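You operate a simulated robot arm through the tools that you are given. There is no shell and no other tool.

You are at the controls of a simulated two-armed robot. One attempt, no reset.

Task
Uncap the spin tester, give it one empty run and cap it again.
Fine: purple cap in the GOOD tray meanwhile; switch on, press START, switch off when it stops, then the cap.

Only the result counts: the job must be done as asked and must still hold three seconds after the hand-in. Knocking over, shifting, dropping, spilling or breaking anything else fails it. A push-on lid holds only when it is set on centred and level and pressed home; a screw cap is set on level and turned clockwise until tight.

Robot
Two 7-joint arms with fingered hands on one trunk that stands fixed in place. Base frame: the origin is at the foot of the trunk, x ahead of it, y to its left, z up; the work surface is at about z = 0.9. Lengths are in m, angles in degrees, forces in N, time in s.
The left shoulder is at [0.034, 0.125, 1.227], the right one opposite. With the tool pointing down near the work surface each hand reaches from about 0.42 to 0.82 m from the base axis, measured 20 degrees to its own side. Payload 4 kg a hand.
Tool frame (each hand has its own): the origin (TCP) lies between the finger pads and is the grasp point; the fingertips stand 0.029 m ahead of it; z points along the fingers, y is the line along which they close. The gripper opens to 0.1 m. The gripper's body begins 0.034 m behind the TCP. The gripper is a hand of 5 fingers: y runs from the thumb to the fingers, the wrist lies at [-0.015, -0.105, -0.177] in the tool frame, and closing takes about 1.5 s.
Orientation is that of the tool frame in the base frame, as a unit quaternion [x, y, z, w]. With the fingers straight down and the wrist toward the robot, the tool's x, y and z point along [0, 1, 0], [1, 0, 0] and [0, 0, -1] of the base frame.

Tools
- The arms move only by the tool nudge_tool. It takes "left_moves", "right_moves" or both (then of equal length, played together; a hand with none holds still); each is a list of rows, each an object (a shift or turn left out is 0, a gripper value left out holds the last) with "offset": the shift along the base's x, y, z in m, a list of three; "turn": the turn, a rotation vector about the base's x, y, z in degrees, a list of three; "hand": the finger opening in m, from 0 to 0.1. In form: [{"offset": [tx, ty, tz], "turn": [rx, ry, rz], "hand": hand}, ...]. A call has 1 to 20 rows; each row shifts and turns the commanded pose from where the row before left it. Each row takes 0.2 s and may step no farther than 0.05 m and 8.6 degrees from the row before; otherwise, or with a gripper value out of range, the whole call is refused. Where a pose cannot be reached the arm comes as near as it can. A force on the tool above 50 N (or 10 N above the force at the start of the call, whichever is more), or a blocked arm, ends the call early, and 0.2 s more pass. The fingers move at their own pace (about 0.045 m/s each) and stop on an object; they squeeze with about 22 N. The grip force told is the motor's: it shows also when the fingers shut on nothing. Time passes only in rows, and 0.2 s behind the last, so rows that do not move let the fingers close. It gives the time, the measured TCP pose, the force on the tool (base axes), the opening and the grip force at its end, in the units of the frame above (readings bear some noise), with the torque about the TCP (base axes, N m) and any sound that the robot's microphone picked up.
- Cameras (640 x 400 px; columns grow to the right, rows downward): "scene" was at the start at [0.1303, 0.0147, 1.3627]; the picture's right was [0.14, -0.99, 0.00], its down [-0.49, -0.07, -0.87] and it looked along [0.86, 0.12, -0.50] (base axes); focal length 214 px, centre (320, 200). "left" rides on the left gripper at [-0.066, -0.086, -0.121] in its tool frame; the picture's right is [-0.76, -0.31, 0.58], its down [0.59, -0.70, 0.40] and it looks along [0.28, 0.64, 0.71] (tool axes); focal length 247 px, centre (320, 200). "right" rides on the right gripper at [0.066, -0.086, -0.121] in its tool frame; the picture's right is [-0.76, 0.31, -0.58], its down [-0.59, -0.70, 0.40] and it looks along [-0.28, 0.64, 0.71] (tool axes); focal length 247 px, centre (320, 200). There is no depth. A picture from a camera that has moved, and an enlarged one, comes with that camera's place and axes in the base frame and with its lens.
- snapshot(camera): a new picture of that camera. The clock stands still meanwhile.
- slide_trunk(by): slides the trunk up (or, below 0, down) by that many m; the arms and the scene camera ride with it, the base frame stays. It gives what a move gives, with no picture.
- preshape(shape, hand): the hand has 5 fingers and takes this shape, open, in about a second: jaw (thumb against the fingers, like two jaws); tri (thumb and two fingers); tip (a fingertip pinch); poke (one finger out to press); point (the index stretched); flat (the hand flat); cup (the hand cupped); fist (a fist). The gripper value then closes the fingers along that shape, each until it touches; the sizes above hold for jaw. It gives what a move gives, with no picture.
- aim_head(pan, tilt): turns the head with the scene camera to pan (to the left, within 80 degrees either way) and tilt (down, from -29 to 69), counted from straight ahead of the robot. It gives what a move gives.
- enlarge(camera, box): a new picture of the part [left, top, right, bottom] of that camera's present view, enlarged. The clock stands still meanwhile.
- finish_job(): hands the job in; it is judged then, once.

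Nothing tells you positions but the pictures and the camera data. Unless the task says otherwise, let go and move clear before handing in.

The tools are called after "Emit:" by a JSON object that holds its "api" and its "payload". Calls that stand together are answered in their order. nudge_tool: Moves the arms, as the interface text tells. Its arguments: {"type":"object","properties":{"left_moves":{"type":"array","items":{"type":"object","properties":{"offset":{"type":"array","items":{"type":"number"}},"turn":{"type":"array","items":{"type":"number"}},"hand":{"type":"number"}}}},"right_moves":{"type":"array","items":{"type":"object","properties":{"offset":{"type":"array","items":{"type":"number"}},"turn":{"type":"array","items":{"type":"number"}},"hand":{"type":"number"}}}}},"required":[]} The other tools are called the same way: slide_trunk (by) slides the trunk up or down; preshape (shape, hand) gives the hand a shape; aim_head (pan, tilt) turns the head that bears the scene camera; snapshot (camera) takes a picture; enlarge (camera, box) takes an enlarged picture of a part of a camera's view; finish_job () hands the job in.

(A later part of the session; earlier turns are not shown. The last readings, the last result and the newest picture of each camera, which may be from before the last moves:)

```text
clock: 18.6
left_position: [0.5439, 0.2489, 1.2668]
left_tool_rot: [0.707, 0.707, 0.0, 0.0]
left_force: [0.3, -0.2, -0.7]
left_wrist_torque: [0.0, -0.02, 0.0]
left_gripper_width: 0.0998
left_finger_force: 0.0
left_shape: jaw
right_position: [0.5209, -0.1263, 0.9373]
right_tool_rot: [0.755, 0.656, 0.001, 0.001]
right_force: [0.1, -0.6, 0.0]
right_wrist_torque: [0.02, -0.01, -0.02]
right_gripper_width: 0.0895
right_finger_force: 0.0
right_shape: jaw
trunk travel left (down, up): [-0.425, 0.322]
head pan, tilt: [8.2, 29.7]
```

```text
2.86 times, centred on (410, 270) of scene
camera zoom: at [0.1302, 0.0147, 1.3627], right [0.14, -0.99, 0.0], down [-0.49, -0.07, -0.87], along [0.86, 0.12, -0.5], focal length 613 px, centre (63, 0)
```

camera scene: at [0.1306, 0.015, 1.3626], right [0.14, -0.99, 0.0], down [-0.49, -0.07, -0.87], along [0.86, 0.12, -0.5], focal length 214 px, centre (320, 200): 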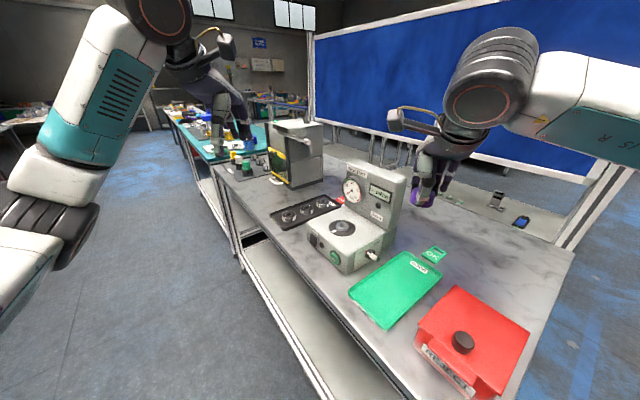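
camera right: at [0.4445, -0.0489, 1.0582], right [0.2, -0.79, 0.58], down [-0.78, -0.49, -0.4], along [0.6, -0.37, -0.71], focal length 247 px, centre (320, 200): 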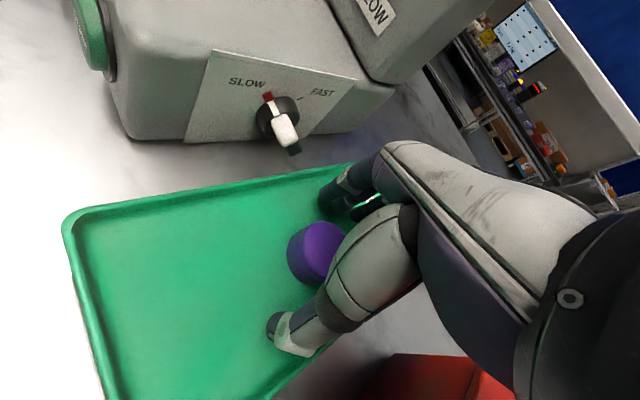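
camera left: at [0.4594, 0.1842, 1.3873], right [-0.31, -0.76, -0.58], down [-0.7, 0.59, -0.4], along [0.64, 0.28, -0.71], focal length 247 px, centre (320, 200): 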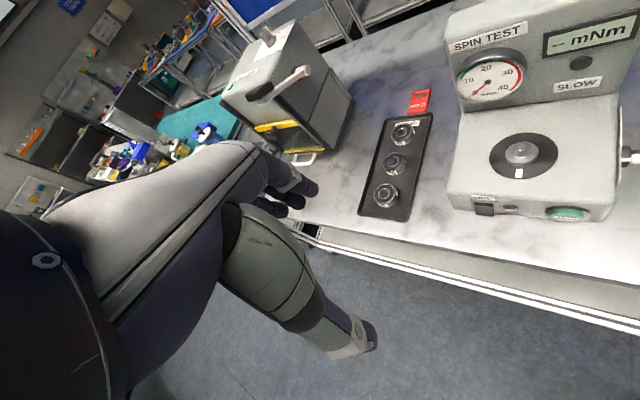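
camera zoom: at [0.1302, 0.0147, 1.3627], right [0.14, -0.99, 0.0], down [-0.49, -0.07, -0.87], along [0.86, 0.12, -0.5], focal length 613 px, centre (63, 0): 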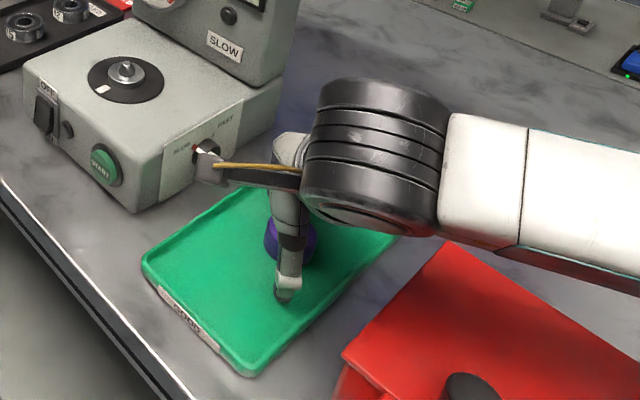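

The cap stands upright in the GOOD tray. I'll raise the right hand straight up out of the way and look at the controls again.

Emit:
{"api": "nudge_tool", "payload": {"right_moves": [{"offset": [0, 0, 0.02]}, {"offset": [0, 0, 0.03]}, {"offset": [0, 0, 0.04]}, {"offset": [0, 0, 0.04]}, {"offset": [0, 0, 0.04]}, {"offset": [0, 0, 0.04]}, {"offset": [0, 0, 0.04]}, {}, {}]}}

Emit:
{"api": "preshape", "payload": {"hand": "left", "shape": "poke"}}

Emit:
{"api": "snapshot", "payload": {"camera": "scene"}}

Emit:
{"api": "enlarge", "payload": {"camera": "right", "box": [60, 80, 340, 360]}}

Emit:
{"api": "snapshot", "payload": {"camera": "left"}}

Emit:
{"api": "enlarge", "payload": {"camera": "left", "box": [450, 110, 640, 230]}}

```text
clock: 20.6
left_position: [0.5449, 0.2498, 1.2643]
left_tool_rot: [0.707, 0.707, -0.001, 0.0]
left_force: [-0.4, -1.3, 0.4]
left_wrist_torque: [0.0, 0.03, 0.0]
left_gripper_width: 0.1
left_finger_force: 0.1
left_shape: jaw
right_position: [0.5211, -0.1257, 1.1877]
right_tool_rot: [0.755, 0.656, 0.0, 0.0]
right_force: [0.4, 0.0, 0.0]
right_wrist_torque: [0.02, -0.02, 0.0]
right_gripper_width: 0.0897
right_finger_force: 0.0
right_shape: jaw
trunk travel left (down, up): [-0.425, 0.322]
head pan, tilt: [8.2, 29.7]
```

```text
clock: 21.5
left_position: [0.5443, 0.249, 1.2657]
left_tool_rot: [0.707, 0.707, 0.0, -0.001]
left_force: [0.0, -0.5, -0.2]
left_wrist_torque: [-0.04, 0.01, 0.04]
left_gripper_width: 0.0001
left_finger_force: 0.2
left_shape: poke
right_position: [0.5202, -0.1262, 1.188]
right_tool_rot: [0.755, 0.656, 0.0, 0.0]
right_force: [0.4, 0.3, 0.6]
right_wrist_torque: [-0.03, 0.03, 0.0]
right_gripper_width: 0.0899
right_finger_force: 0.0
right_shape: jaw
trunk travel left (down, up): [-0.425, 0.322]
head pan, tilt: [8.2, 29.7]
```

```text
taken
camera scene: at [0.1305, 0.0147, 1.3627], right [0.14, -0.99, 0.0], down [-0.49, -0.07, -0.87], along [0.86, 0.12, -0.5], focal length 214 px, centre (320, 200)
```

scene: 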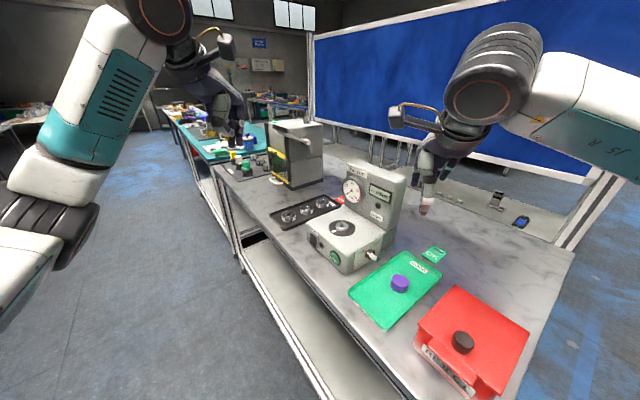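

```text
1.43 times, centred on (200, 220) of right
camera zoom: at [0.4451, -0.0495, 1.3075], right [0.2, -0.79, 0.58], down [-0.78, -0.48, -0.4], along [0.6, -0.37, -0.71], focal length 353 px, centre (491, 171)
```

zoom: 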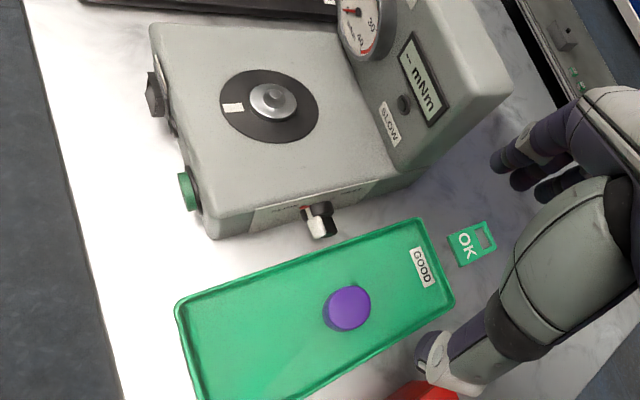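

```text
taken
camera left: at [0.4594, 0.1837, 1.3875], right [-0.31, -0.76, -0.58], down [-0.7, 0.59, -0.4], along [0.64, 0.28, -0.71], focal length 247 px, centre (320, 200)
```

left: 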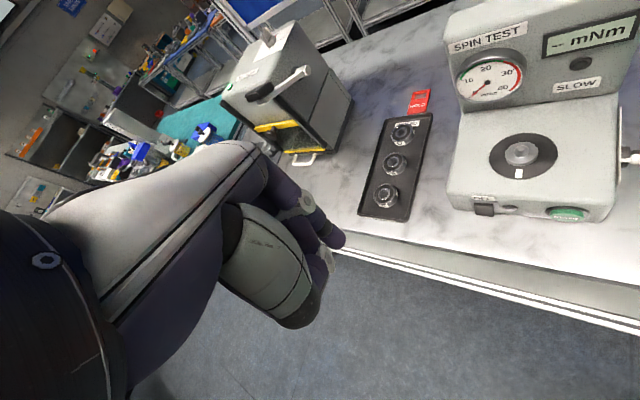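

```text
3.33 times, centred on (545, 170) of left
camera zoom: at [0.4594, 0.1837, 1.3875], right [-0.31, -0.76, -0.58], down [-0.7, 0.59, -0.4], along [0.64, 0.28, -0.71], focal length 823 px, centre (-430, 300)
```

zoom: 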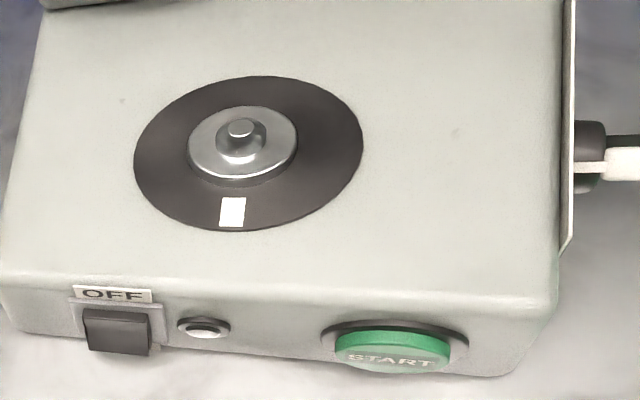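

The cap stays in the tray, and the hub on the spindle is visible. The left hand is in poke shape; let me find where its fingertip is relative to the TCP.

Emit:
{"api": "enlarge", "payload": {"camera": "scene", "box": [180, 60, 290, 180]}}

Emit:
{"api": "enlarge", "payload": {"camera": "left", "box": [220, 140, 380, 340]}}

Emit:
{"api": "enlarge", "payload": {"camera": "scene", "box": [300, 200, 380, 280]}}

```text
3.33 times, centred on (235, 120) of scene
camera zoom: at [0.1305, 0.0147, 1.3627], right [0.14, -0.99, 0.0], down [-0.49, -0.07, -0.87], along [0.86, 0.12, -0.5], focal length 715 px, centre (603, 467)
```

zoom: 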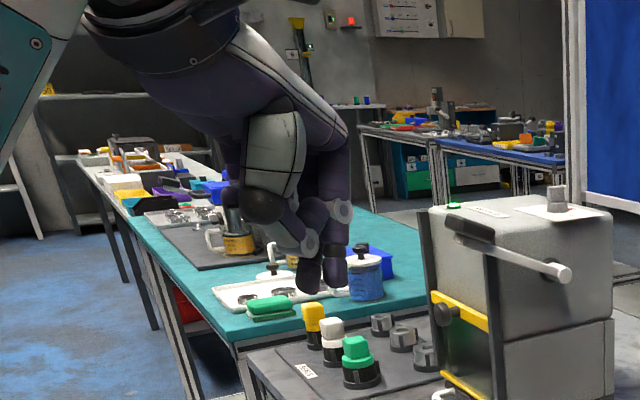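

```text
2.00 times, centred on (300, 240) of left
camera zoom: at [0.4594, 0.1837, 1.3875], right [-0.31, -0.76, -0.58], down [-0.7, 0.59, -0.4], along [0.64, 0.28, -0.71], focal length 494 px, centre (360, 120)
```

zoom: 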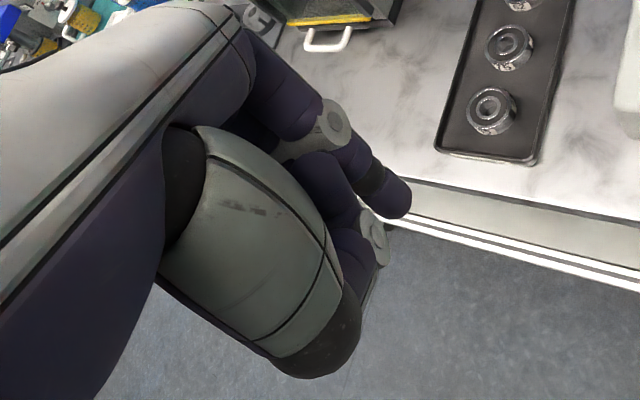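

```text
5.00 times, centred on (340, 240) of scene
camera zoom: at [0.1305, 0.0147, 1.3627], right [0.14, -0.99, 0.0], down [-0.49, -0.07, -0.87], along [0.86, 0.12, -0.5], focal length 1072 px, centre (220, 0)
```

zoom: 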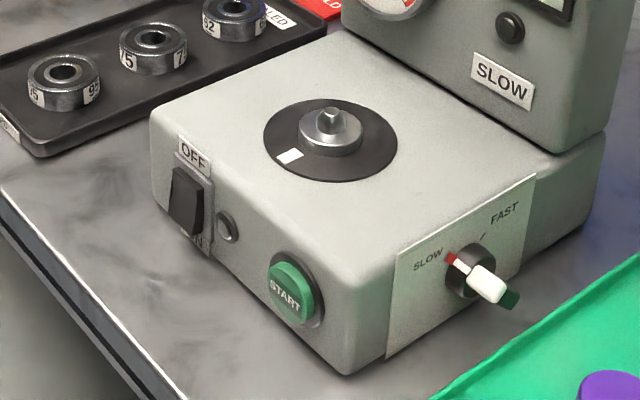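

The poke fingertip sits about 30 mm ahead of the TCP. I'll bring the left hand to a staging pose in front of the tester, yawed toward the front face and tilted about 45° forward.

Emit:
{"api": "nudge_tool", "payload": {"left_moves": [{"offset": [-0.004, -0.0045, -0.0151], "turn": [0, 0, -7]}, {"offset": [-0.004, -0.0045, -0.0151], "turn": [0, 0, -7]}, {"offset": [-0.004, -0.0045, -0.0151], "turn": [0, 0, -7]}, {"offset": [-0.004, -0.0045, -0.0151], "turn": [0, 0, -7]}, {"offset": [-0.004, -0.0045, -0.0151], "turn": [0, 0, -7]}, {"offset": [-0.004, -0.0045, -0.0151], "turn": [-4.3, -6.14, 0]}, {"offset": [-0.004, -0.0045, -0.0151], "turn": [-4.3, -6.14, 0]}, {"offset": [-0.004, -0.0045, -0.0151], "turn": [-4.3, -6.14, 0]}, {"offset": [-0.004, -0.0045, -0.0151], "turn": [-4.3, -6.14, 0]}, {"offset": [-0.004, -0.0045, -0.0151], "turn": [-4.3, -6.14, 0]}, {"offset": [-0.004, -0.0045, -0.0151], "turn": [-4.3, -6.14, 0]}, {}, {}]}}

Emit:
{"api": "snapshot", "payload": {"camera": "scene"}}

Emit:
{"api": "snapshot", "payload": {"camera": "left"}}

Emit:
{"api": "snapshot", "payload": {"camera": "right"}}

```text
clock: 24.3
left_position: [0.4993, 0.1991, 1.0998]
left_tool_rot: [0.819, 0.428, 0.177, 0.339]
left_force: [-0.1, -0.1, 0.3]
left_wrist_torque: [0.0, 0.01, -0.02]
left_gripper_width: 0.0
left_finger_force: 0.1
left_shape: poke
right_position: [0.5194, -0.1262, 1.1875]
right_tool_rot: [0.755, 0.656, 0.0, 0.0]
right_force: [0.5, -0.4, 1.3]
right_wrist_torque: [-0.04, 0.0, 0.0]
right_gripper_width: 0.0899
right_finger_force: 0.0
right_shape: jaw
trunk travel left (down, up): [-0.425, 0.322]
head pan, tilt: [8.2, 29.7]
```

```text
taken
camera scene: at [0.1301, 0.0147, 1.3627], right [0.14, -0.99, 0.0], down [-0.49, -0.07, -0.87], along [0.86, 0.12, -0.5], focal length 214 px, centre (320, 200)
```

scene: 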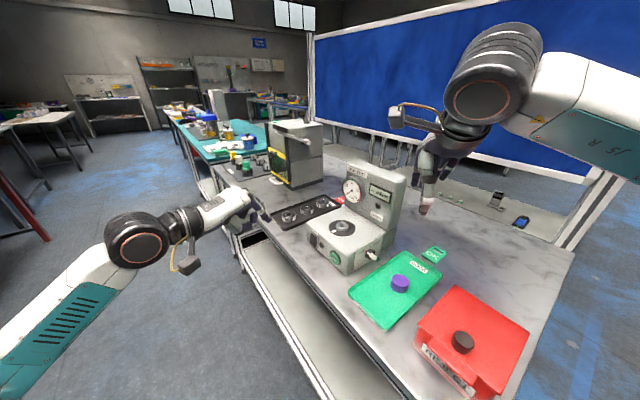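

```text
taken
camera left: at [0.3434, 0.2297, 1.1256], right [-0.28, -0.73, -0.62], down [0.16, 0.61, -0.78], along [0.95, -0.32, -0.05], focal length 247 px, centre (320, 200)
```

left: 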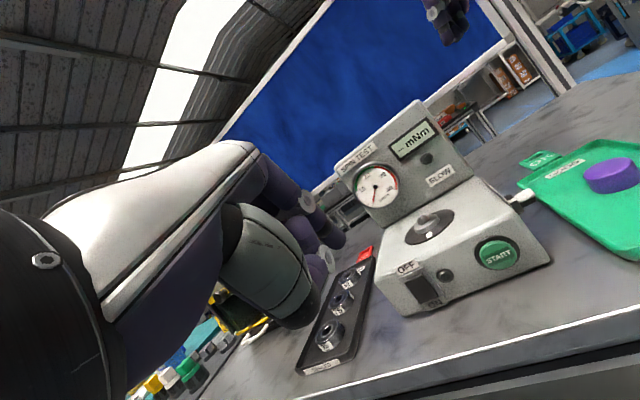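

```text
taken
camera right: at [0.4447, -0.0494, 1.3076], right [0.2, -0.79, 0.58], down [-0.78, -0.49, -0.4], along [0.6, -0.37, -0.71], focal length 247 px, centre (320, 200)
```

right: 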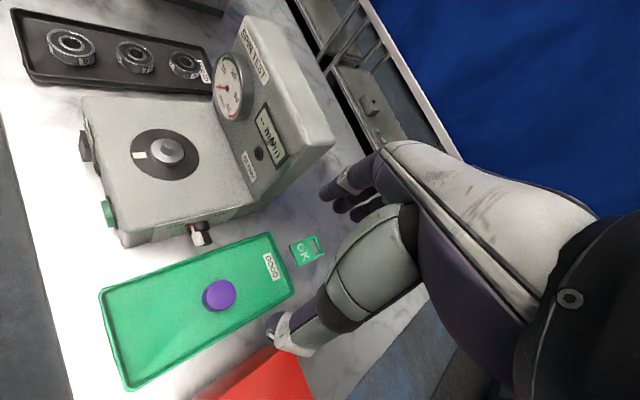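

The left camera now faces the tester's front. I'll enlarge the front panel for measuring.

Emit:
{"api": "enlarge", "payload": {"camera": "left", "box": [370, 190, 570, 330]}}

Emit:
{"api": "enlarge", "payload": {"camera": "left", "box": [240, 200, 380, 300]}}

```text
2.86 times, centred on (470, 260) of left
camera zoom: at [0.3434, 0.2297, 1.1256], right [-0.28, -0.73, -0.62], down [0.16, 0.61, -0.78], along [0.95, -0.32, -0.05], focal length 706 px, centre (-109, 29)
```

zoom: 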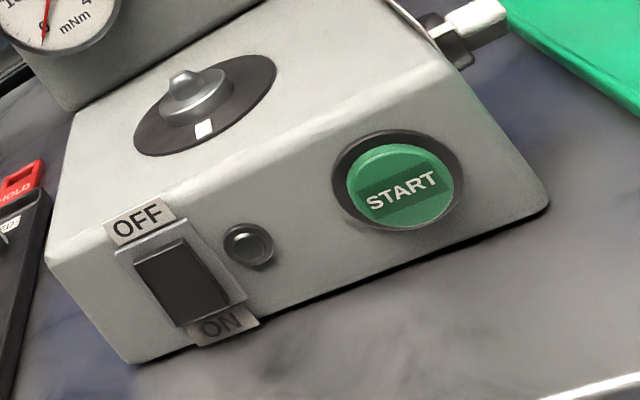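

```text
4.00 times, centred on (310, 250) of left
camera zoom: at [0.3434, 0.2297, 1.1256], right [-0.28, -0.73, -0.62], down [0.16, 0.61, -0.78], along [0.95, -0.32, -0.05], focal length 988 px, centre (360, 0)
```

zoom: 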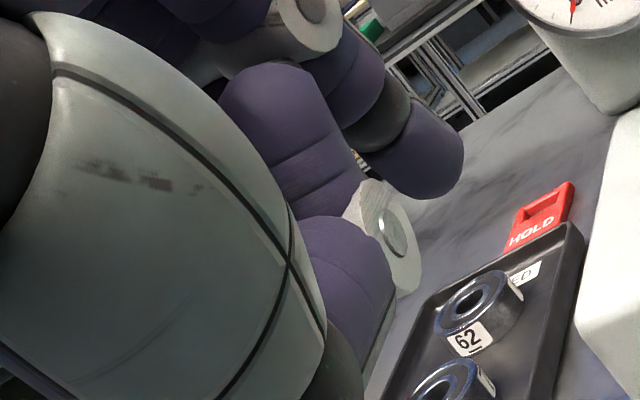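

Rocker centre is near (0.617, 0.106, 0.945) and START near (0.555, 0.038, 0.942). I'll check the fingertip location in the scene view to calibrate it.

Emit:
{"api": "enlarge", "payload": {"camera": "scene", "box": [220, 170, 340, 270]}}

Emit:
{"api": "enlarge", "payload": {"camera": "right", "box": [60, 80, 220, 260]}}

```text
4.00 times, centred on (280, 220) of scene
camera zoom: at [0.1301, 0.0147, 1.3627], right [0.14, -0.99, 0.0], down [-0.49, -0.07, -0.87], along [0.86, 0.12, -0.5], focal length 858 px, centre (480, 120)
```

zoom: 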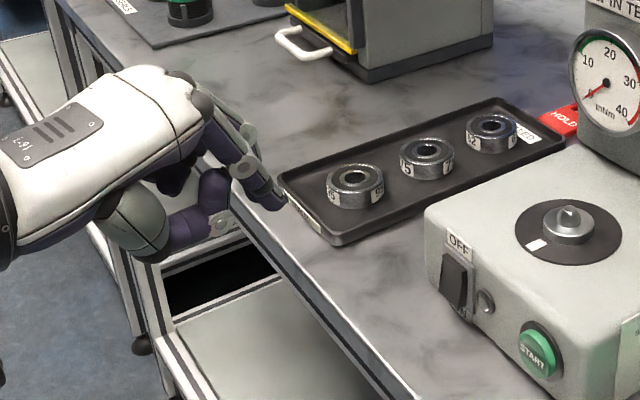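

```text
2.22 times, centred on (140, 170) of right
camera zoom: at [0.4447, -0.0494, 1.3076], right [0.2, -0.79, 0.58], down [-0.78, -0.49, -0.4], along [0.6, -0.37, -0.71], focal length 549 px, centre (720, 267)
```

zoom: 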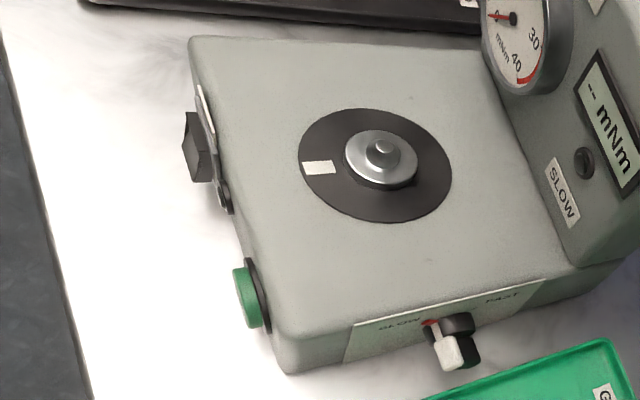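

The fingertip sits at about TCP + (0.011, −0.017, −0.0195). I'll stage it 5 cm in front of the rocker's lower (ON) half and look again.

Emit:
{"api": "nudge_tool", "payload": {"left_moves": [{"offset": [0.0139, -0.0085, -0.0291]}, {"offset": [0.0139, -0.0085, -0.0291]}, {"offset": [0.0139, -0.0085, -0.0291]}, {"offset": [0.0139, -0.0085, -0.0291]}, {"offset": [0.0139, -0.0085, -0.0291]}, {}, {}]}}

Emit:
{"api": "snapshot", "payload": {"camera": "left"}}

Emit:
{"api": "enlarge", "payload": {"camera": "scene", "box": [260, 190, 380, 290]}}

Emit:
{"api": "enlarge", "payload": {"camera": "right", "box": [0, 80, 200, 260]}}

```text
clock: 25.9
left_position: [0.5711, 0.157, 0.953]
left_tool_rot: [0.82, 0.427, 0.176, 0.34]
left_force: [-0.1, 0.9, -0.1]
left_wrist_torque: [0.04, -0.01, -0.02]
left_gripper_width: 0.0
left_finger_force: 0.1
left_shape: poke
right_position: [0.5211, -0.1261, 1.1876]
right_tool_rot: [0.755, 0.656, -0.001, 0.0]
right_force: [1.6, 0.0, -0.3]
right_wrist_torque: [0.04, 0.0, 0.01]
right_gripper_width: 0.0897
right_finger_force: 0.1
right_shape: jaw
trunk travel left (down, up): [-0.425, 0.322]
head pan, tilt: [8.2, 29.7]
```

```text
taken
camera left: at [0.4128, 0.1876, 0.9795], right [-0.28, -0.73, -0.62], down [0.16, 0.61, -0.78], along [0.95, -0.32, -0.05], focal length 247 px, centre (320, 200)
```

left: 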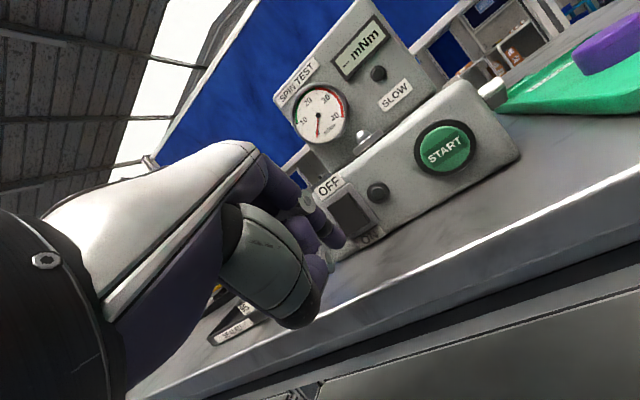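

```text
4.00 times, centred on (320, 240) of scene
camera zoom: at [0.1304, 0.0147, 1.3627], right [0.14, -0.99, 0.0], down [-0.49, -0.07, -0.87], along [0.86, 0.12, -0.5], focal length 858 px, centre (320, 40)
```

zoom: 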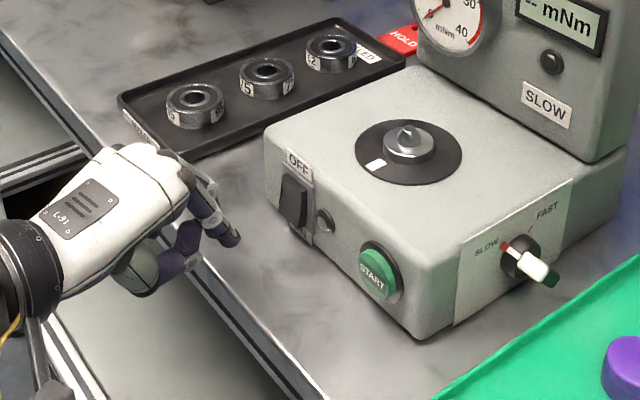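

```text
2.22 times, centred on (100, 170) of right
camera zoom: at [0.445, -0.0495, 1.3075], right [0.2, -0.79, 0.58], down [-0.78, -0.49, -0.4], along [0.6, -0.37, -0.71], focal length 549 px, centre (809, 267)
```

zoom: 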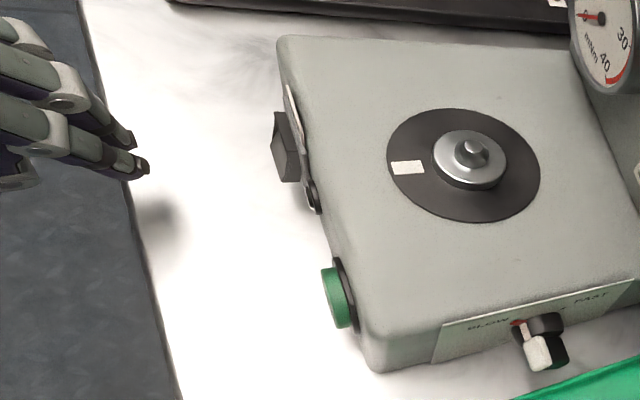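

The fingertip triangulates to about (0.587, 0.141, 0.928), lined up roughly with the rocker's ON end. Zooming in from the left camera to fine-tune.

Emit:
{"api": "enlarge", "payload": {"camera": "left", "box": [290, 110, 490, 270]}}

Emit:
{"api": "enlarge", "payload": {"camera": "scene", "box": [290, 210, 350, 270]}}

```text
2.50 times, centred on (390, 190) of left
camera zoom: at [0.4128, 0.1876, 0.9795], right [-0.28, -0.73, -0.62], down [0.16, 0.61, -0.78], along [0.95, -0.32, -0.05], focal length 617 px, centre (145, 225)
```

zoom: 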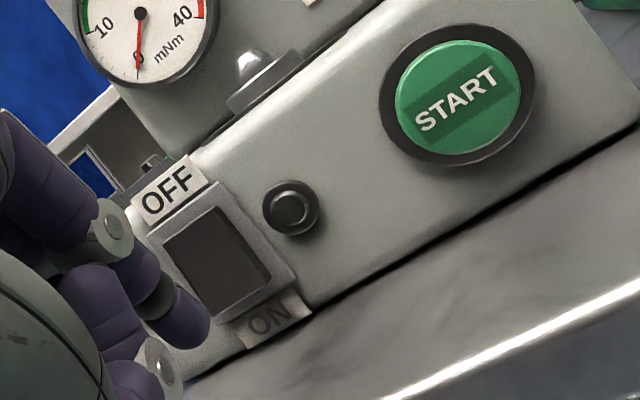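

```text
6.67 times, centred on (320, 240) of scene
camera zoom: at [0.1304, 0.0147, 1.3627], right [0.14, -0.99, 0.0], down [-0.49, -0.07, -0.87], along [0.86, 0.12, -0.5], focal length 1430 px, centre (320, -67)
```

zoom: 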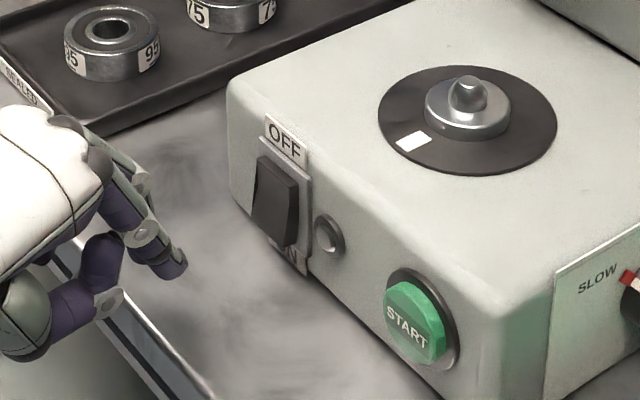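

The fingertip is on line with the ON half. I'll lower 6 mm for leverage and approach to about 8 mm from contact.

Emit:
{"api": "nudge_tool", "payload": {"left_moves": [{"offset": [0.0075, -0.0085, -0.006]}, {"offset": [0.009, -0.008, 0]}, {"offset": [0.009, -0.008, 0]}, {}, {}]}}

Emit:
{"api": "enlarge", "payload": {"camera": "left", "box": [270, 140, 430, 280]}}

Emit:
{"api": "enlarge", "payload": {"camera": "scene", "box": [290, 210, 350, 270]}}

Emit:
{"api": "enlarge", "payload": {"camera": "right", "box": [0, 80, 200, 260]}}

```text
clock: 27.1
left_position: [0.5966, 0.1335, 0.9479]
left_tool_rot: [0.82, 0.427, 0.176, 0.339]
left_force: [0.5, 0.3, 0.1]
left_wrist_torque: [0.01, 0.02, 0.01]
left_gripper_width: 0.0001
left_finger_force: 0.1
left_shape: poke
right_position: [0.5211, -0.125, 1.1849]
right_tool_rot: [0.755, 0.656, 0.0, 0.0]
right_force: [-0.3, 0.6, -0.4]
right_wrist_torque: [0.02, -0.01, 0.03]
right_gripper_width: 0.0896
right_finger_force: 0.0
right_shape: jaw
trunk travel left (down, up): [-0.425, 0.322]
head pan, tilt: [8.2, 29.7]
```

```text
2.86 times, centred on (350, 210) of left
camera zoom: at [0.4385, 0.1627, 0.9745], right [-0.28, -0.73, -0.62], down [0.16, 0.61, -0.78], along [0.95, -0.32, -0.05], focal length 706 px, centre (234, 171)
```

zoom: 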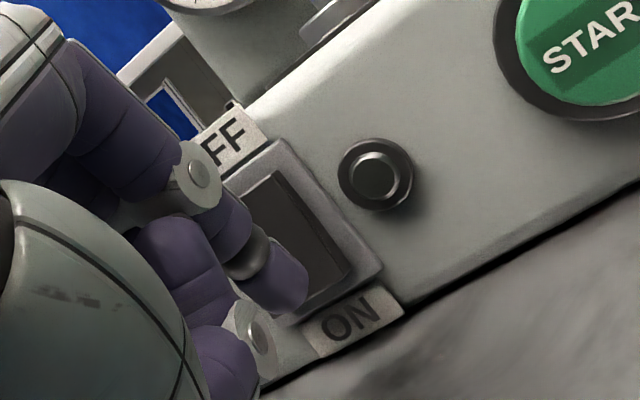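

```text
6.67 times, centred on (320, 240) of scene
camera zoom: at [0.1303, 0.0146, 1.3627], right [0.14, -0.99, 0.0], down [-0.49, -0.07, -0.87], along [0.86, 0.12, -0.5], focal length 1430 px, centre (320, -67)
```

zoom: 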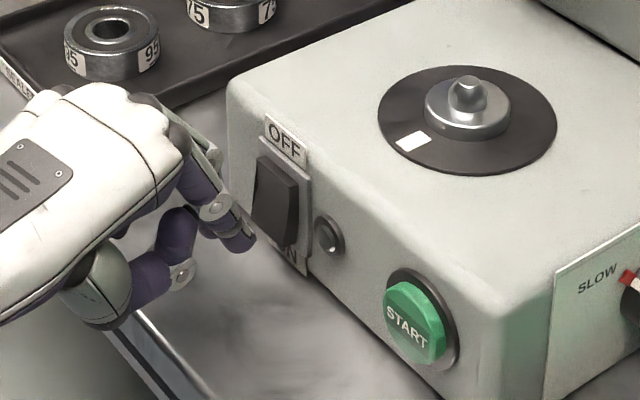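

```text
2.22 times, centred on (100, 170) of right
camera zoom: at [0.4449, -0.0495, 1.3075], right [0.2, -0.79, 0.58], down [-0.78, -0.49, -0.4], along [0.6, -0.37, -0.71], focal length 549 px, centre (809, 267)
```

zoom: 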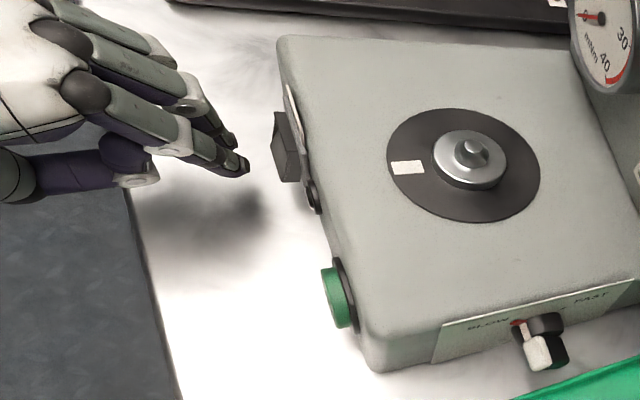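

I want a sharper look at the fingers before touching, since two tips seem visible from the right camera.

Emit:
{"api": "enlarge", "payload": {"camera": "right", "box": [10, 90, 130, 190]}}

Emit:
{"api": "enlarge", "payload": {"camera": "scene", "box": [295, 225, 335, 265]}}

Emit:
{"api": "enlarge", "payload": {"camera": "left", "box": [310, 190, 400, 270]}}

```text
4.00 times, centred on (70, 140) of right
camera zoom: at [0.4449, -0.0495, 1.3075], right [0.2, -0.79, 0.58], down [-0.78, -0.49, -0.4], along [0.6, -0.37, -0.71], focal length 988 px, centre (1320, 440)
```

zoom: 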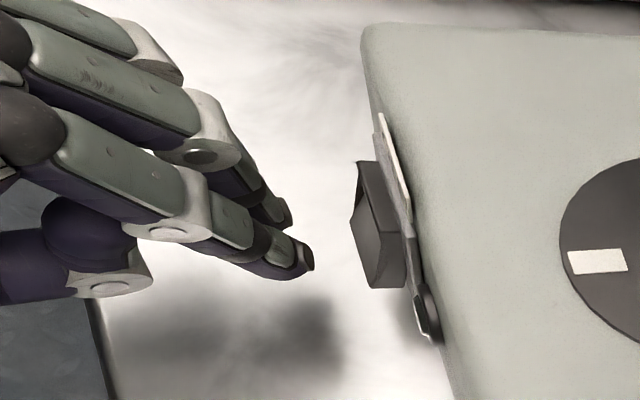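

```text
10.00 times, centred on (315, 245) of scene
camera zoom: at [0.1303, 0.0146, 1.3627], right [0.14, -0.99, 0.0], down [-0.49, -0.07, -0.87], along [0.86, 0.12, -0.5], focal length 2145 px, centre (370, -250)
```

zoom: 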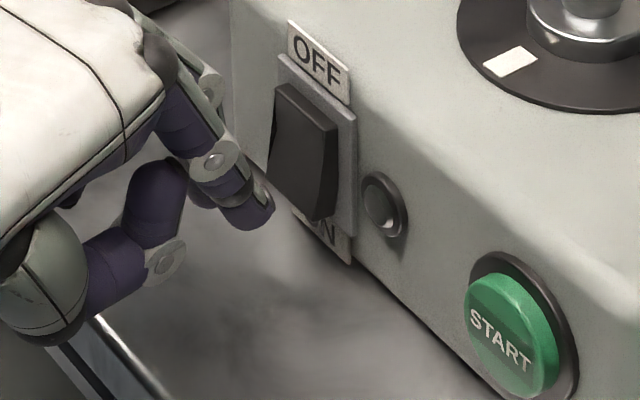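

```text
5.00 times, centred on (355, 230) of left
camera zoom: at [0.4385, 0.1627, 0.9745], right [-0.28, -0.73, -0.62], down [0.16, 0.61, -0.78], along [0.95, -0.32, -0.05], focal length 1235 px, centre (145, 50)
```

zoom: 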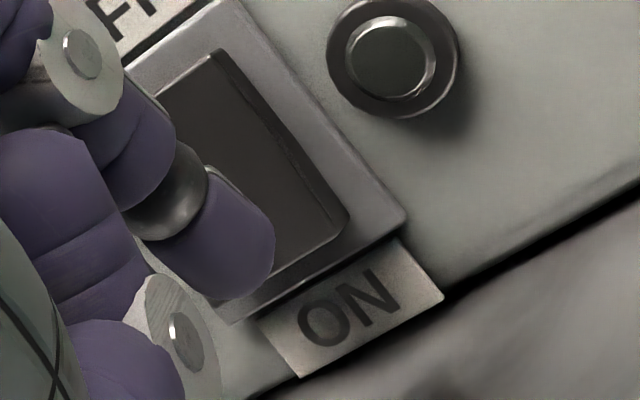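

Index finger leads (the middle finger sits ~2 cm beside it and shorter). I'll shift ~4 mm toward START to centre on the rocker, then creep in.

Emit:
{"api": "nudge_tool", "payload": {"left_moves": [{"offset": [-0.0025, -0.0028, -0.001]}, {"offset": [0.0037, -0.0034, 0]}, {"offset": [0.0022, -0.002, 0]}, {}]}}

Emit:
{"api": "enlarge", "payload": {"camera": "scene", "box": [295, 225, 335, 265]}}

Emit:
{"api": "enlarge", "payload": {"camera": "left", "box": [310, 190, 400, 270]}}

Emit:
{"api": "enlarge", "payload": {"camera": "right", "box": [10, 90, 130, 190]}}

```text
clock: 28.1
left_position: [0.5985, 0.1243, 0.9467]
left_tool_rot: [0.82, 0.426, 0.175, 0.34]
left_force: [0.8, 0.4, 1.0]
left_wrist_torque: [0.02, 0.01, 0.02]
left_gripper_width: 0.0
left_finger_force: 0.1
left_shape: poke
right_position: [0.5217, -0.1267, 1.1876]
right_tool_rot: [0.755, 0.655, 0.0, 0.0]
right_force: [0.3, 0.1, 1.2]
right_wrist_torque: [-0.03, -0.03, -0.01]
right_gripper_width: 0.0896
right_finger_force: 0.1
right_shape: jaw
trunk travel left (down, up): [-0.425, 0.322]
head pan, tilt: [8.2, 29.7]
```

```text
10.00 times, centred on (315, 245) of scene
camera zoom: at [0.1303, 0.0147, 1.3627], right [0.14, -0.99, 0.0], down [-0.49, -0.07, -0.87], along [0.86, 0.12, -0.5], focal length 2145 px, centre (370, -250)
```

zoom: 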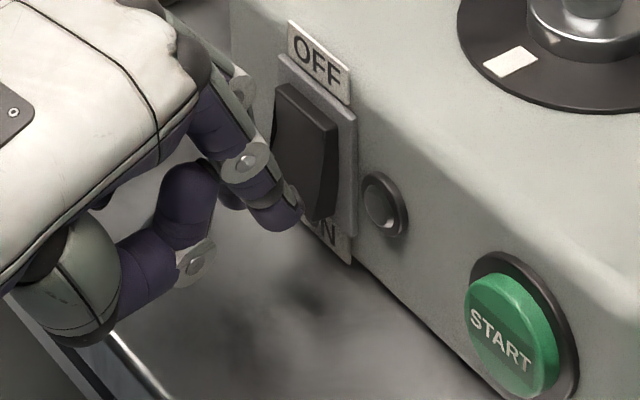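

```text
5.00 times, centred on (355, 230) of left
camera zoom: at [0.441, 0.1545, 0.9728], right [-0.28, -0.73, -0.62], down [0.16, 0.61, -0.78], along [0.95, -0.32, -0.05], focal length 1235 px, centre (145, 50)
```

zoom: 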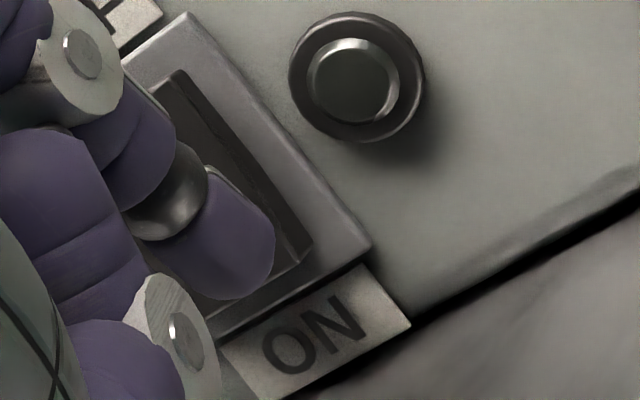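

```text
4.00 times, centred on (70, 140) of right
camera zoom: at [0.4449, -0.0495, 1.3075], right [0.2, -0.79, 0.58], down [-0.78, -0.49, -0.4], along [0.6, -0.37, -0.71], focal length 988 px, centre (1320, 440)
```

zoom: 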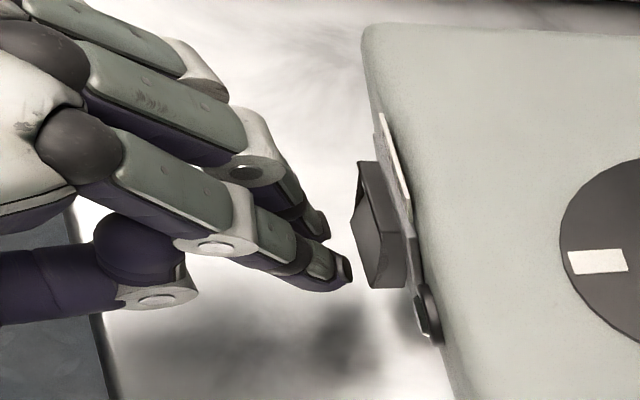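

The finger is about a centimetre or less from contact. One more high-zoom look to make sure of lateral and vertical alignment.

Emit:
{"api": "enlarge", "payload": {"camera": "right", "box": [70, 115, 120, 165]}}

Emit:
{"api": "enlarge", "payload": {"camera": "scene", "box": [310, 228, 335, 253]}}

```text
8.00 times, centred on (95, 140) of right
camera zoom: at [0.4449, -0.0495, 1.3075], right [0.2, -0.79, 0.58], down [-0.78, -0.49, -0.4], along [0.6, -0.37, -0.71], focal length 1976 px, centre (2120, 680)
```

zoom: 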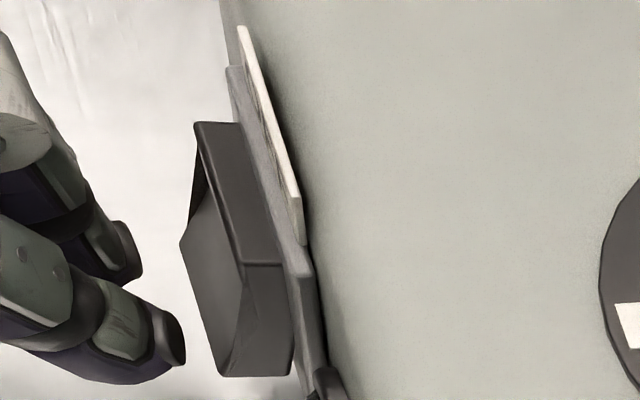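

```text
16.00 times, centred on (322, 240) of scene
camera zoom: at [0.1303, 0.0147, 1.3627], right [0.14, -0.99, 0.0], down [-0.49, -0.07, -0.87], along [0.86, 0.12, -0.5], focal length 3432 px, centre (280, -448)
```

zoom: 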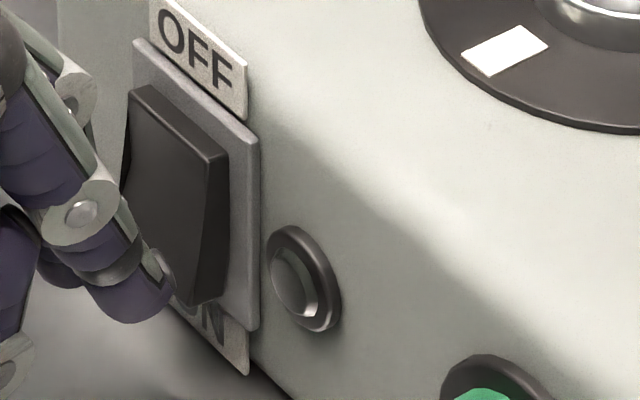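

All three views agree the tip should shift about 7.5 mm away from START along the face. I'll correct that, then creep toward the rocker.

Emit:
{"api": "nudge_tool", "payload": {"left_moves": [{"offset": [0.005, 0.0056, 0]}, {}, {"offset": [0.0015, -0.0013, 0]}, {}]}}

Emit:
{"api": "enlarge", "payload": {"camera": "right", "box": [70, 115, 120, 165]}}

Emit:
{"api": "enlarge", "payload": {"camera": "scene", "box": [310, 228, 335, 253]}}

Emit:
{"api": "enlarge", "payload": {"camera": "left", "box": [310, 190, 400, 270]}}

```text
clock: 29.1
left_position: [0.6051, 0.1279, 0.9473]
left_tool_rot: [0.819, 0.427, 0.177, 0.34]
left_force: [-0.6, -0.1, -1.0]
left_wrist_torque: [0.01, 0.01, 0.02]
left_gripper_width: 0.0
left_finger_force: 0.2
left_shape: poke
right_position: [0.521, -0.1261, 1.1868]
right_tool_rot: [0.754, 0.657, -0.001, 0.0]
right_force: [0.0, 0.9, -0.1]
right_wrist_torque: [0.02, -0.01, -0.01]
right_gripper_width: 0.0898
right_finger_force: 0.1
right_shape: jaw
trunk travel left (down, up): [-0.425, 0.322]
head pan, tilt: [8.2, 29.7]
```

```text
8.00 times, centred on (95, 140) of right
camera zoom: at [0.4448, -0.0495, 1.3076], right [0.2, -0.79, 0.58], down [-0.78, -0.49, -0.4], along [0.6, -0.37, -0.71], focal length 1976 px, centre (2120, 680)
```

zoom: 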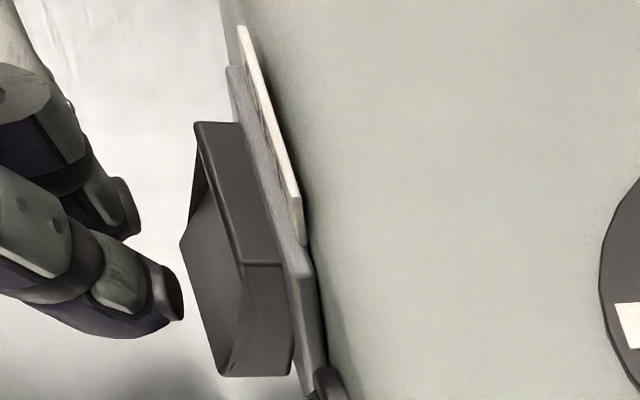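

```text
16.00 times, centred on (322, 240) of scene
camera zoom: at [0.1302, 0.0146, 1.3627], right [0.14, -0.99, 0.0], down [-0.49, -0.07, -0.87], along [0.86, 0.12, -0.5], focal length 3432 px, centre (280, -448)
```

zoom: 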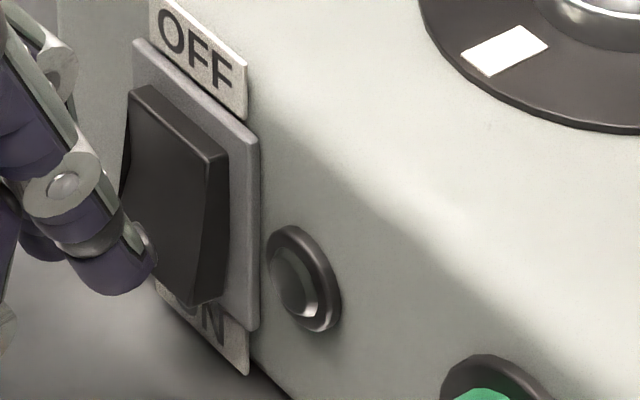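

```text
5.00 times, centred on (355, 230) of left
camera zoom: at [0.4475, 0.1591, 0.973], right [-0.28, -0.73, -0.62], down [0.16, 0.61, -0.78], along [0.95, -0.32, -0.05], focal length 1235 px, centre (145, 50)
```

zoom: 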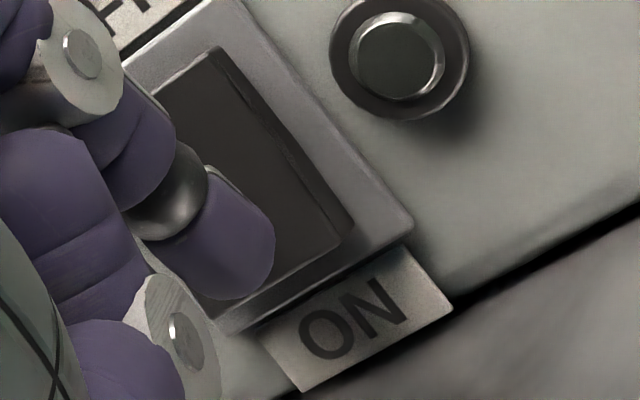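

Now nearly centred on the ON half with a few millimetres' gap. Pressing in gently in small steps.

Emit:
{"api": "nudge_tool", "payload": {"left_moves": [{"offset": [0.0036, -0.0005, 0]}, {"offset": [0.0015, -0.0013, 0]}, {}]}}

```text
clock: 29.9
left_position: [0.6089, 0.1262, 0.9466]
left_tool_rot: [0.819, 0.426, 0.176, 0.34]
left_force: [-1.1, 1.1, -0.6]
left_wrist_torque: [0.03, 0.01, 0.03]
left_gripper_width: 0.0
left_finger_force: 0.1
left_shape: poke
right_position: [0.5196, -0.1269, 1.1871]
right_tool_rot: [0.755, 0.656, -0.001, 0.0]
right_force: [0.1, -0.7, 0.4]
right_wrist_torque: [-0.01, 0.01, 0.0]
right_gripper_width: 0.0898
right_finger_force: 0.1
right_shape: jaw
trunk travel left (down, up): [-0.425, 0.322]
head pan, tilt: [8.2, 29.7]
heard: click
```

A click was heard. Let me see whether the display and lamp came on.

Emit:
{"api": "snapshot", "payload": {"camera": "scene"}}

Emit:
{"api": "enlarge", "payload": {"camera": "scene", "box": [300, 150, 420, 270]}}

Emit:
{"api": "enlarge", "payload": {"camera": "right", "box": [70, 115, 120, 165]}}

```text
taken
camera scene: at [0.1301, 0.0148, 1.3627], right [0.14, -0.99, 0.0], down [-0.49, -0.07, -0.87], along [0.86, 0.12, -0.5], focal length 214 px, centre (320, 200)
```

scene: 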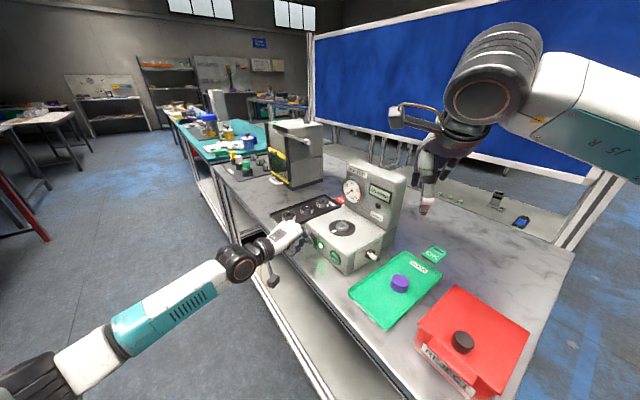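

```text
3.33 times, centred on (360, 210) of scene
camera zoom: at [0.1301, 0.0148, 1.3627], right [0.14, -0.99, 0.0], down [-0.49, -0.07, -0.87], along [0.86, 0.12, -0.5], focal length 715 px, centre (187, 167)
```

zoom: 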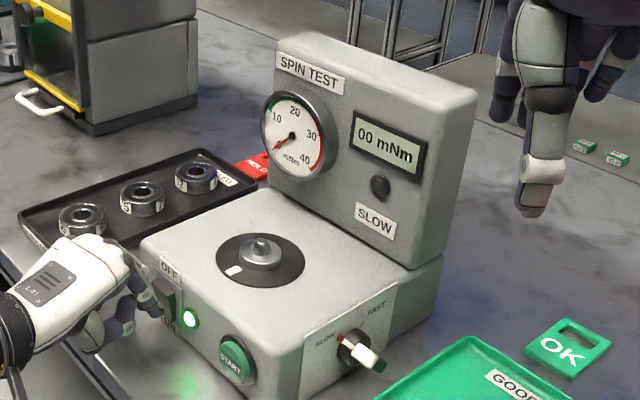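

```text
8.00 times, centred on (95, 140) of right
camera zoom: at [0.4447, -0.0493, 1.3076], right [0.2, -0.79, 0.58], down [-0.78, -0.49, -0.4], along [0.6, -0.37, -0.71], focal length 1976 px, centre (2120, 680)
```

zoom: 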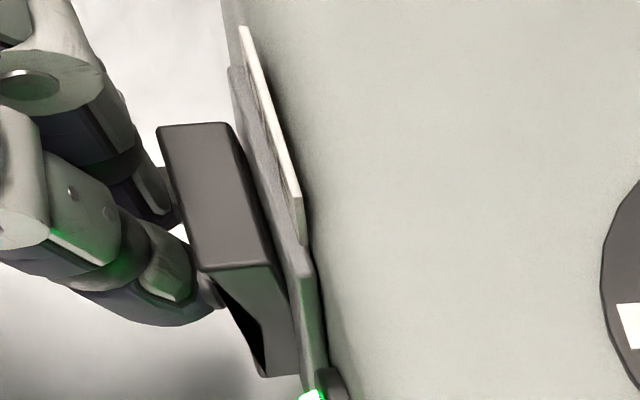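

Power is on: lamp green and the display reads "00 mNm". Now I'll back off and stage in front of START.

Emit:
{"api": "nudge_tool", "payload": {"left_moves": [{"offset": [-0.0149, 0.0134, 0]}, {"offset": [-0.0149, 0.0134, 0]}, {"offset": [-0.0198, -0.0225, 0.003]}, {"offset": [-0.0198, -0.0225, 0.003]}, {"offset": [-0.0198, -0.0225, 0.003]}, {}, {}]}}

Emit:
{"api": "enlarge", "payload": {"camera": "scene", "box": [300, 230, 350, 280]}}

Emit:
{"api": "snapshot", "payload": {"camera": "left"}}

Emit:
{"api": "enlarge", "payload": {"camera": "right", "box": [40, 150, 140, 250]}}

```text
clock: 31.5
left_position: [0.5211, 0.0872, 0.956]
left_tool_rot: [0.819, 0.427, 0.176, 0.339]
left_force: [-1.1, 0.4, 0.9]
left_wrist_torque: [-0.02, -0.01, 0.0]
left_gripper_width: 0.0003
left_finger_force: 0.0
left_shape: poke
right_position: [0.5216, -0.1266, 1.1873]
right_tool_rot: [0.755, 0.656, 0.0, 0.0]
right_force: [0.1, 0.0, 0.3]
right_wrist_torque: [-0.02, 0.0, -0.01]
right_gripper_width: 0.0897
right_finger_force: 0.0
right_shape: jaw
trunk travel left (down, up): [-0.425, 0.322]
head pan, tilt: [8.2, 29.7]
```

```text
8.00 times, centred on (325, 255) of scene
camera zoom: at [0.1301, 0.0145, 1.3627], right [0.14, -0.99, 0.0], down [-0.49, -0.07, -0.87], along [0.86, 0.12, -0.5], focal length 1716 px, centre (280, -240)
```

zoom: 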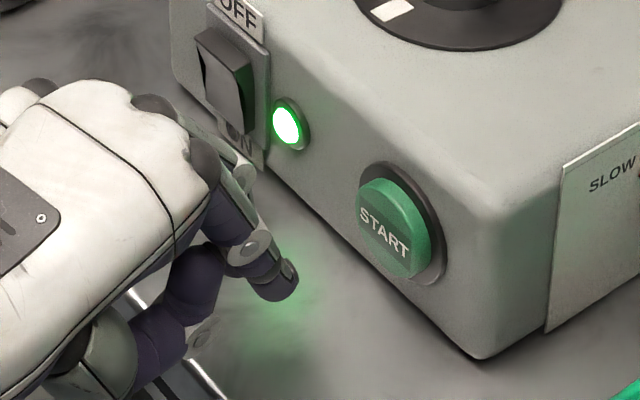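

```text
taken
camera left: at [0.3631, 0.1176, 0.9814], right [-0.28, -0.73, -0.62], down [0.16, 0.61, -0.78], along [0.95, -0.32, -0.05], focal length 247 px, centre (320, 200)
```

left: 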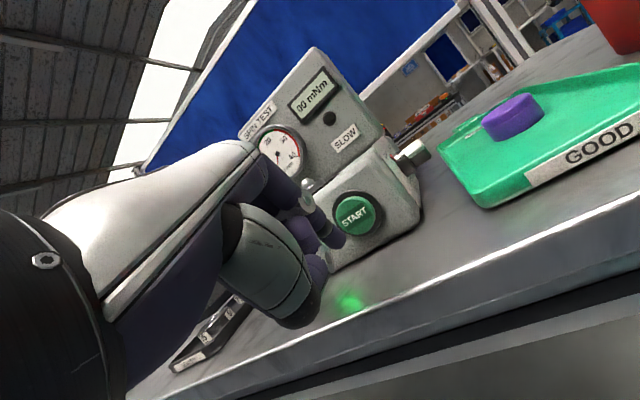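

```text
4.00 times, centred on (90, 200) of right
camera zoom: at [0.4447, -0.0496, 1.3076], right [0.2, -0.79, 0.58], down [-0.78, -0.49, -0.4], along [0.6, -0.37, -0.71], focal length 988 px, centre (1240, 200)
```

zoom: 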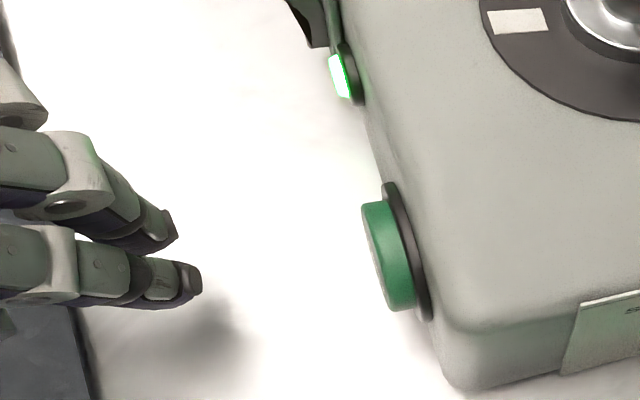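

Fingertip is well lined up with START; I'll shift 4 mm right, 3 mm down, and approach.

Emit:
{"api": "nudge_tool", "payload": {"left_moves": [{"offset": [-0.0027, -0.003, -0.003]}, {"offset": [0.0111, -0.01, 0]}, {"offset": [0.0111, -0.01, 0]}, {}, {}]}}

Emit:
{"api": "enlarge", "payload": {"camera": "scene", "box": [300, 230, 350, 280]}}

Emit:
{"api": "enlarge", "payload": {"camera": "right", "box": [40, 150, 140, 250]}}

Emit:
{"api": "enlarge", "payload": {"camera": "left", "box": [290, 160, 430, 280]}}

```text
clock: 32.7
left_position: [0.5393, 0.0641, 0.9523]
left_tool_rot: [0.82, 0.427, 0.176, 0.339]
left_force: [0.2, 0.2, 1.1]
left_wrist_torque: [-0.01, 0.01, -0.04]
left_gripper_width: 0.0
left_finger_force: 0.1
left_shape: poke
right_position: [0.5204, -0.1264, 1.1878]
right_tool_rot: [0.755, 0.656, 0.0, 0.0]
right_force: [0.5, 0.1, -0.1]
right_wrist_torque: [0.01, 0.03, -0.01]
right_gripper_width: 0.0895
right_finger_force: 0.0
right_shape: jaw
trunk travel left (down, up): [-0.425, 0.322]
head pan, tilt: [8.2, 29.7]
```

```text
8.00 times, centred on (325, 255) of scene
camera zoom: at [0.1303, 0.0146, 1.3627], right [0.14, -0.99, 0.0], down [-0.49, -0.07, -0.87], along [0.86, 0.12, -0.5], focal length 1716 px, centre (280, -240)
```

zoom: 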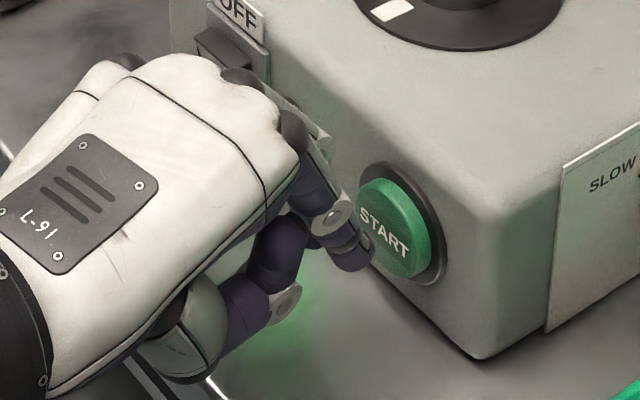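

```text
4.00 times, centred on (90, 200) of right
camera zoom: at [0.4449, -0.0496, 1.3075], right [0.2, -0.79, 0.58], down [-0.78, -0.49, -0.4], along [0.6, -0.37, -0.71], focal length 988 px, centre (1240, 200)
```

zoom: 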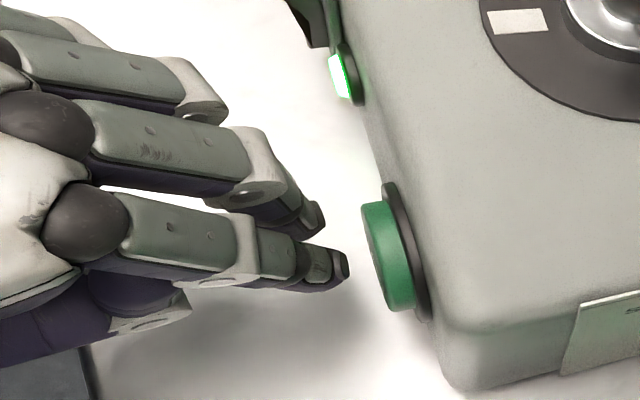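

```text
3.33 times, centred on (360, 220) of left
camera zoom: at [0.3825, 0.0945, 0.9782], right [-0.28, -0.73, -0.62], down [0.16, 0.61, -0.78], along [0.95, -0.32, -0.05], focal length 823 px, centre (187, 133)
```

zoom: 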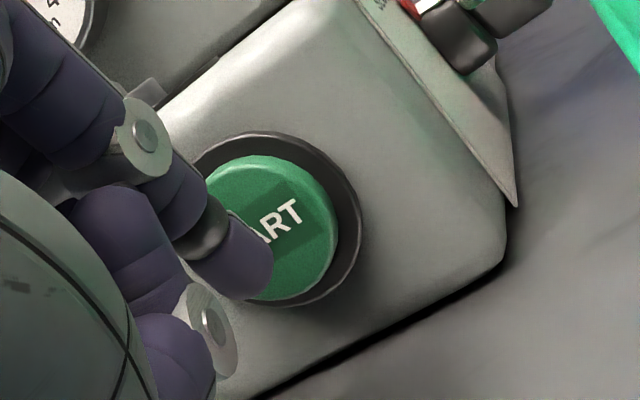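

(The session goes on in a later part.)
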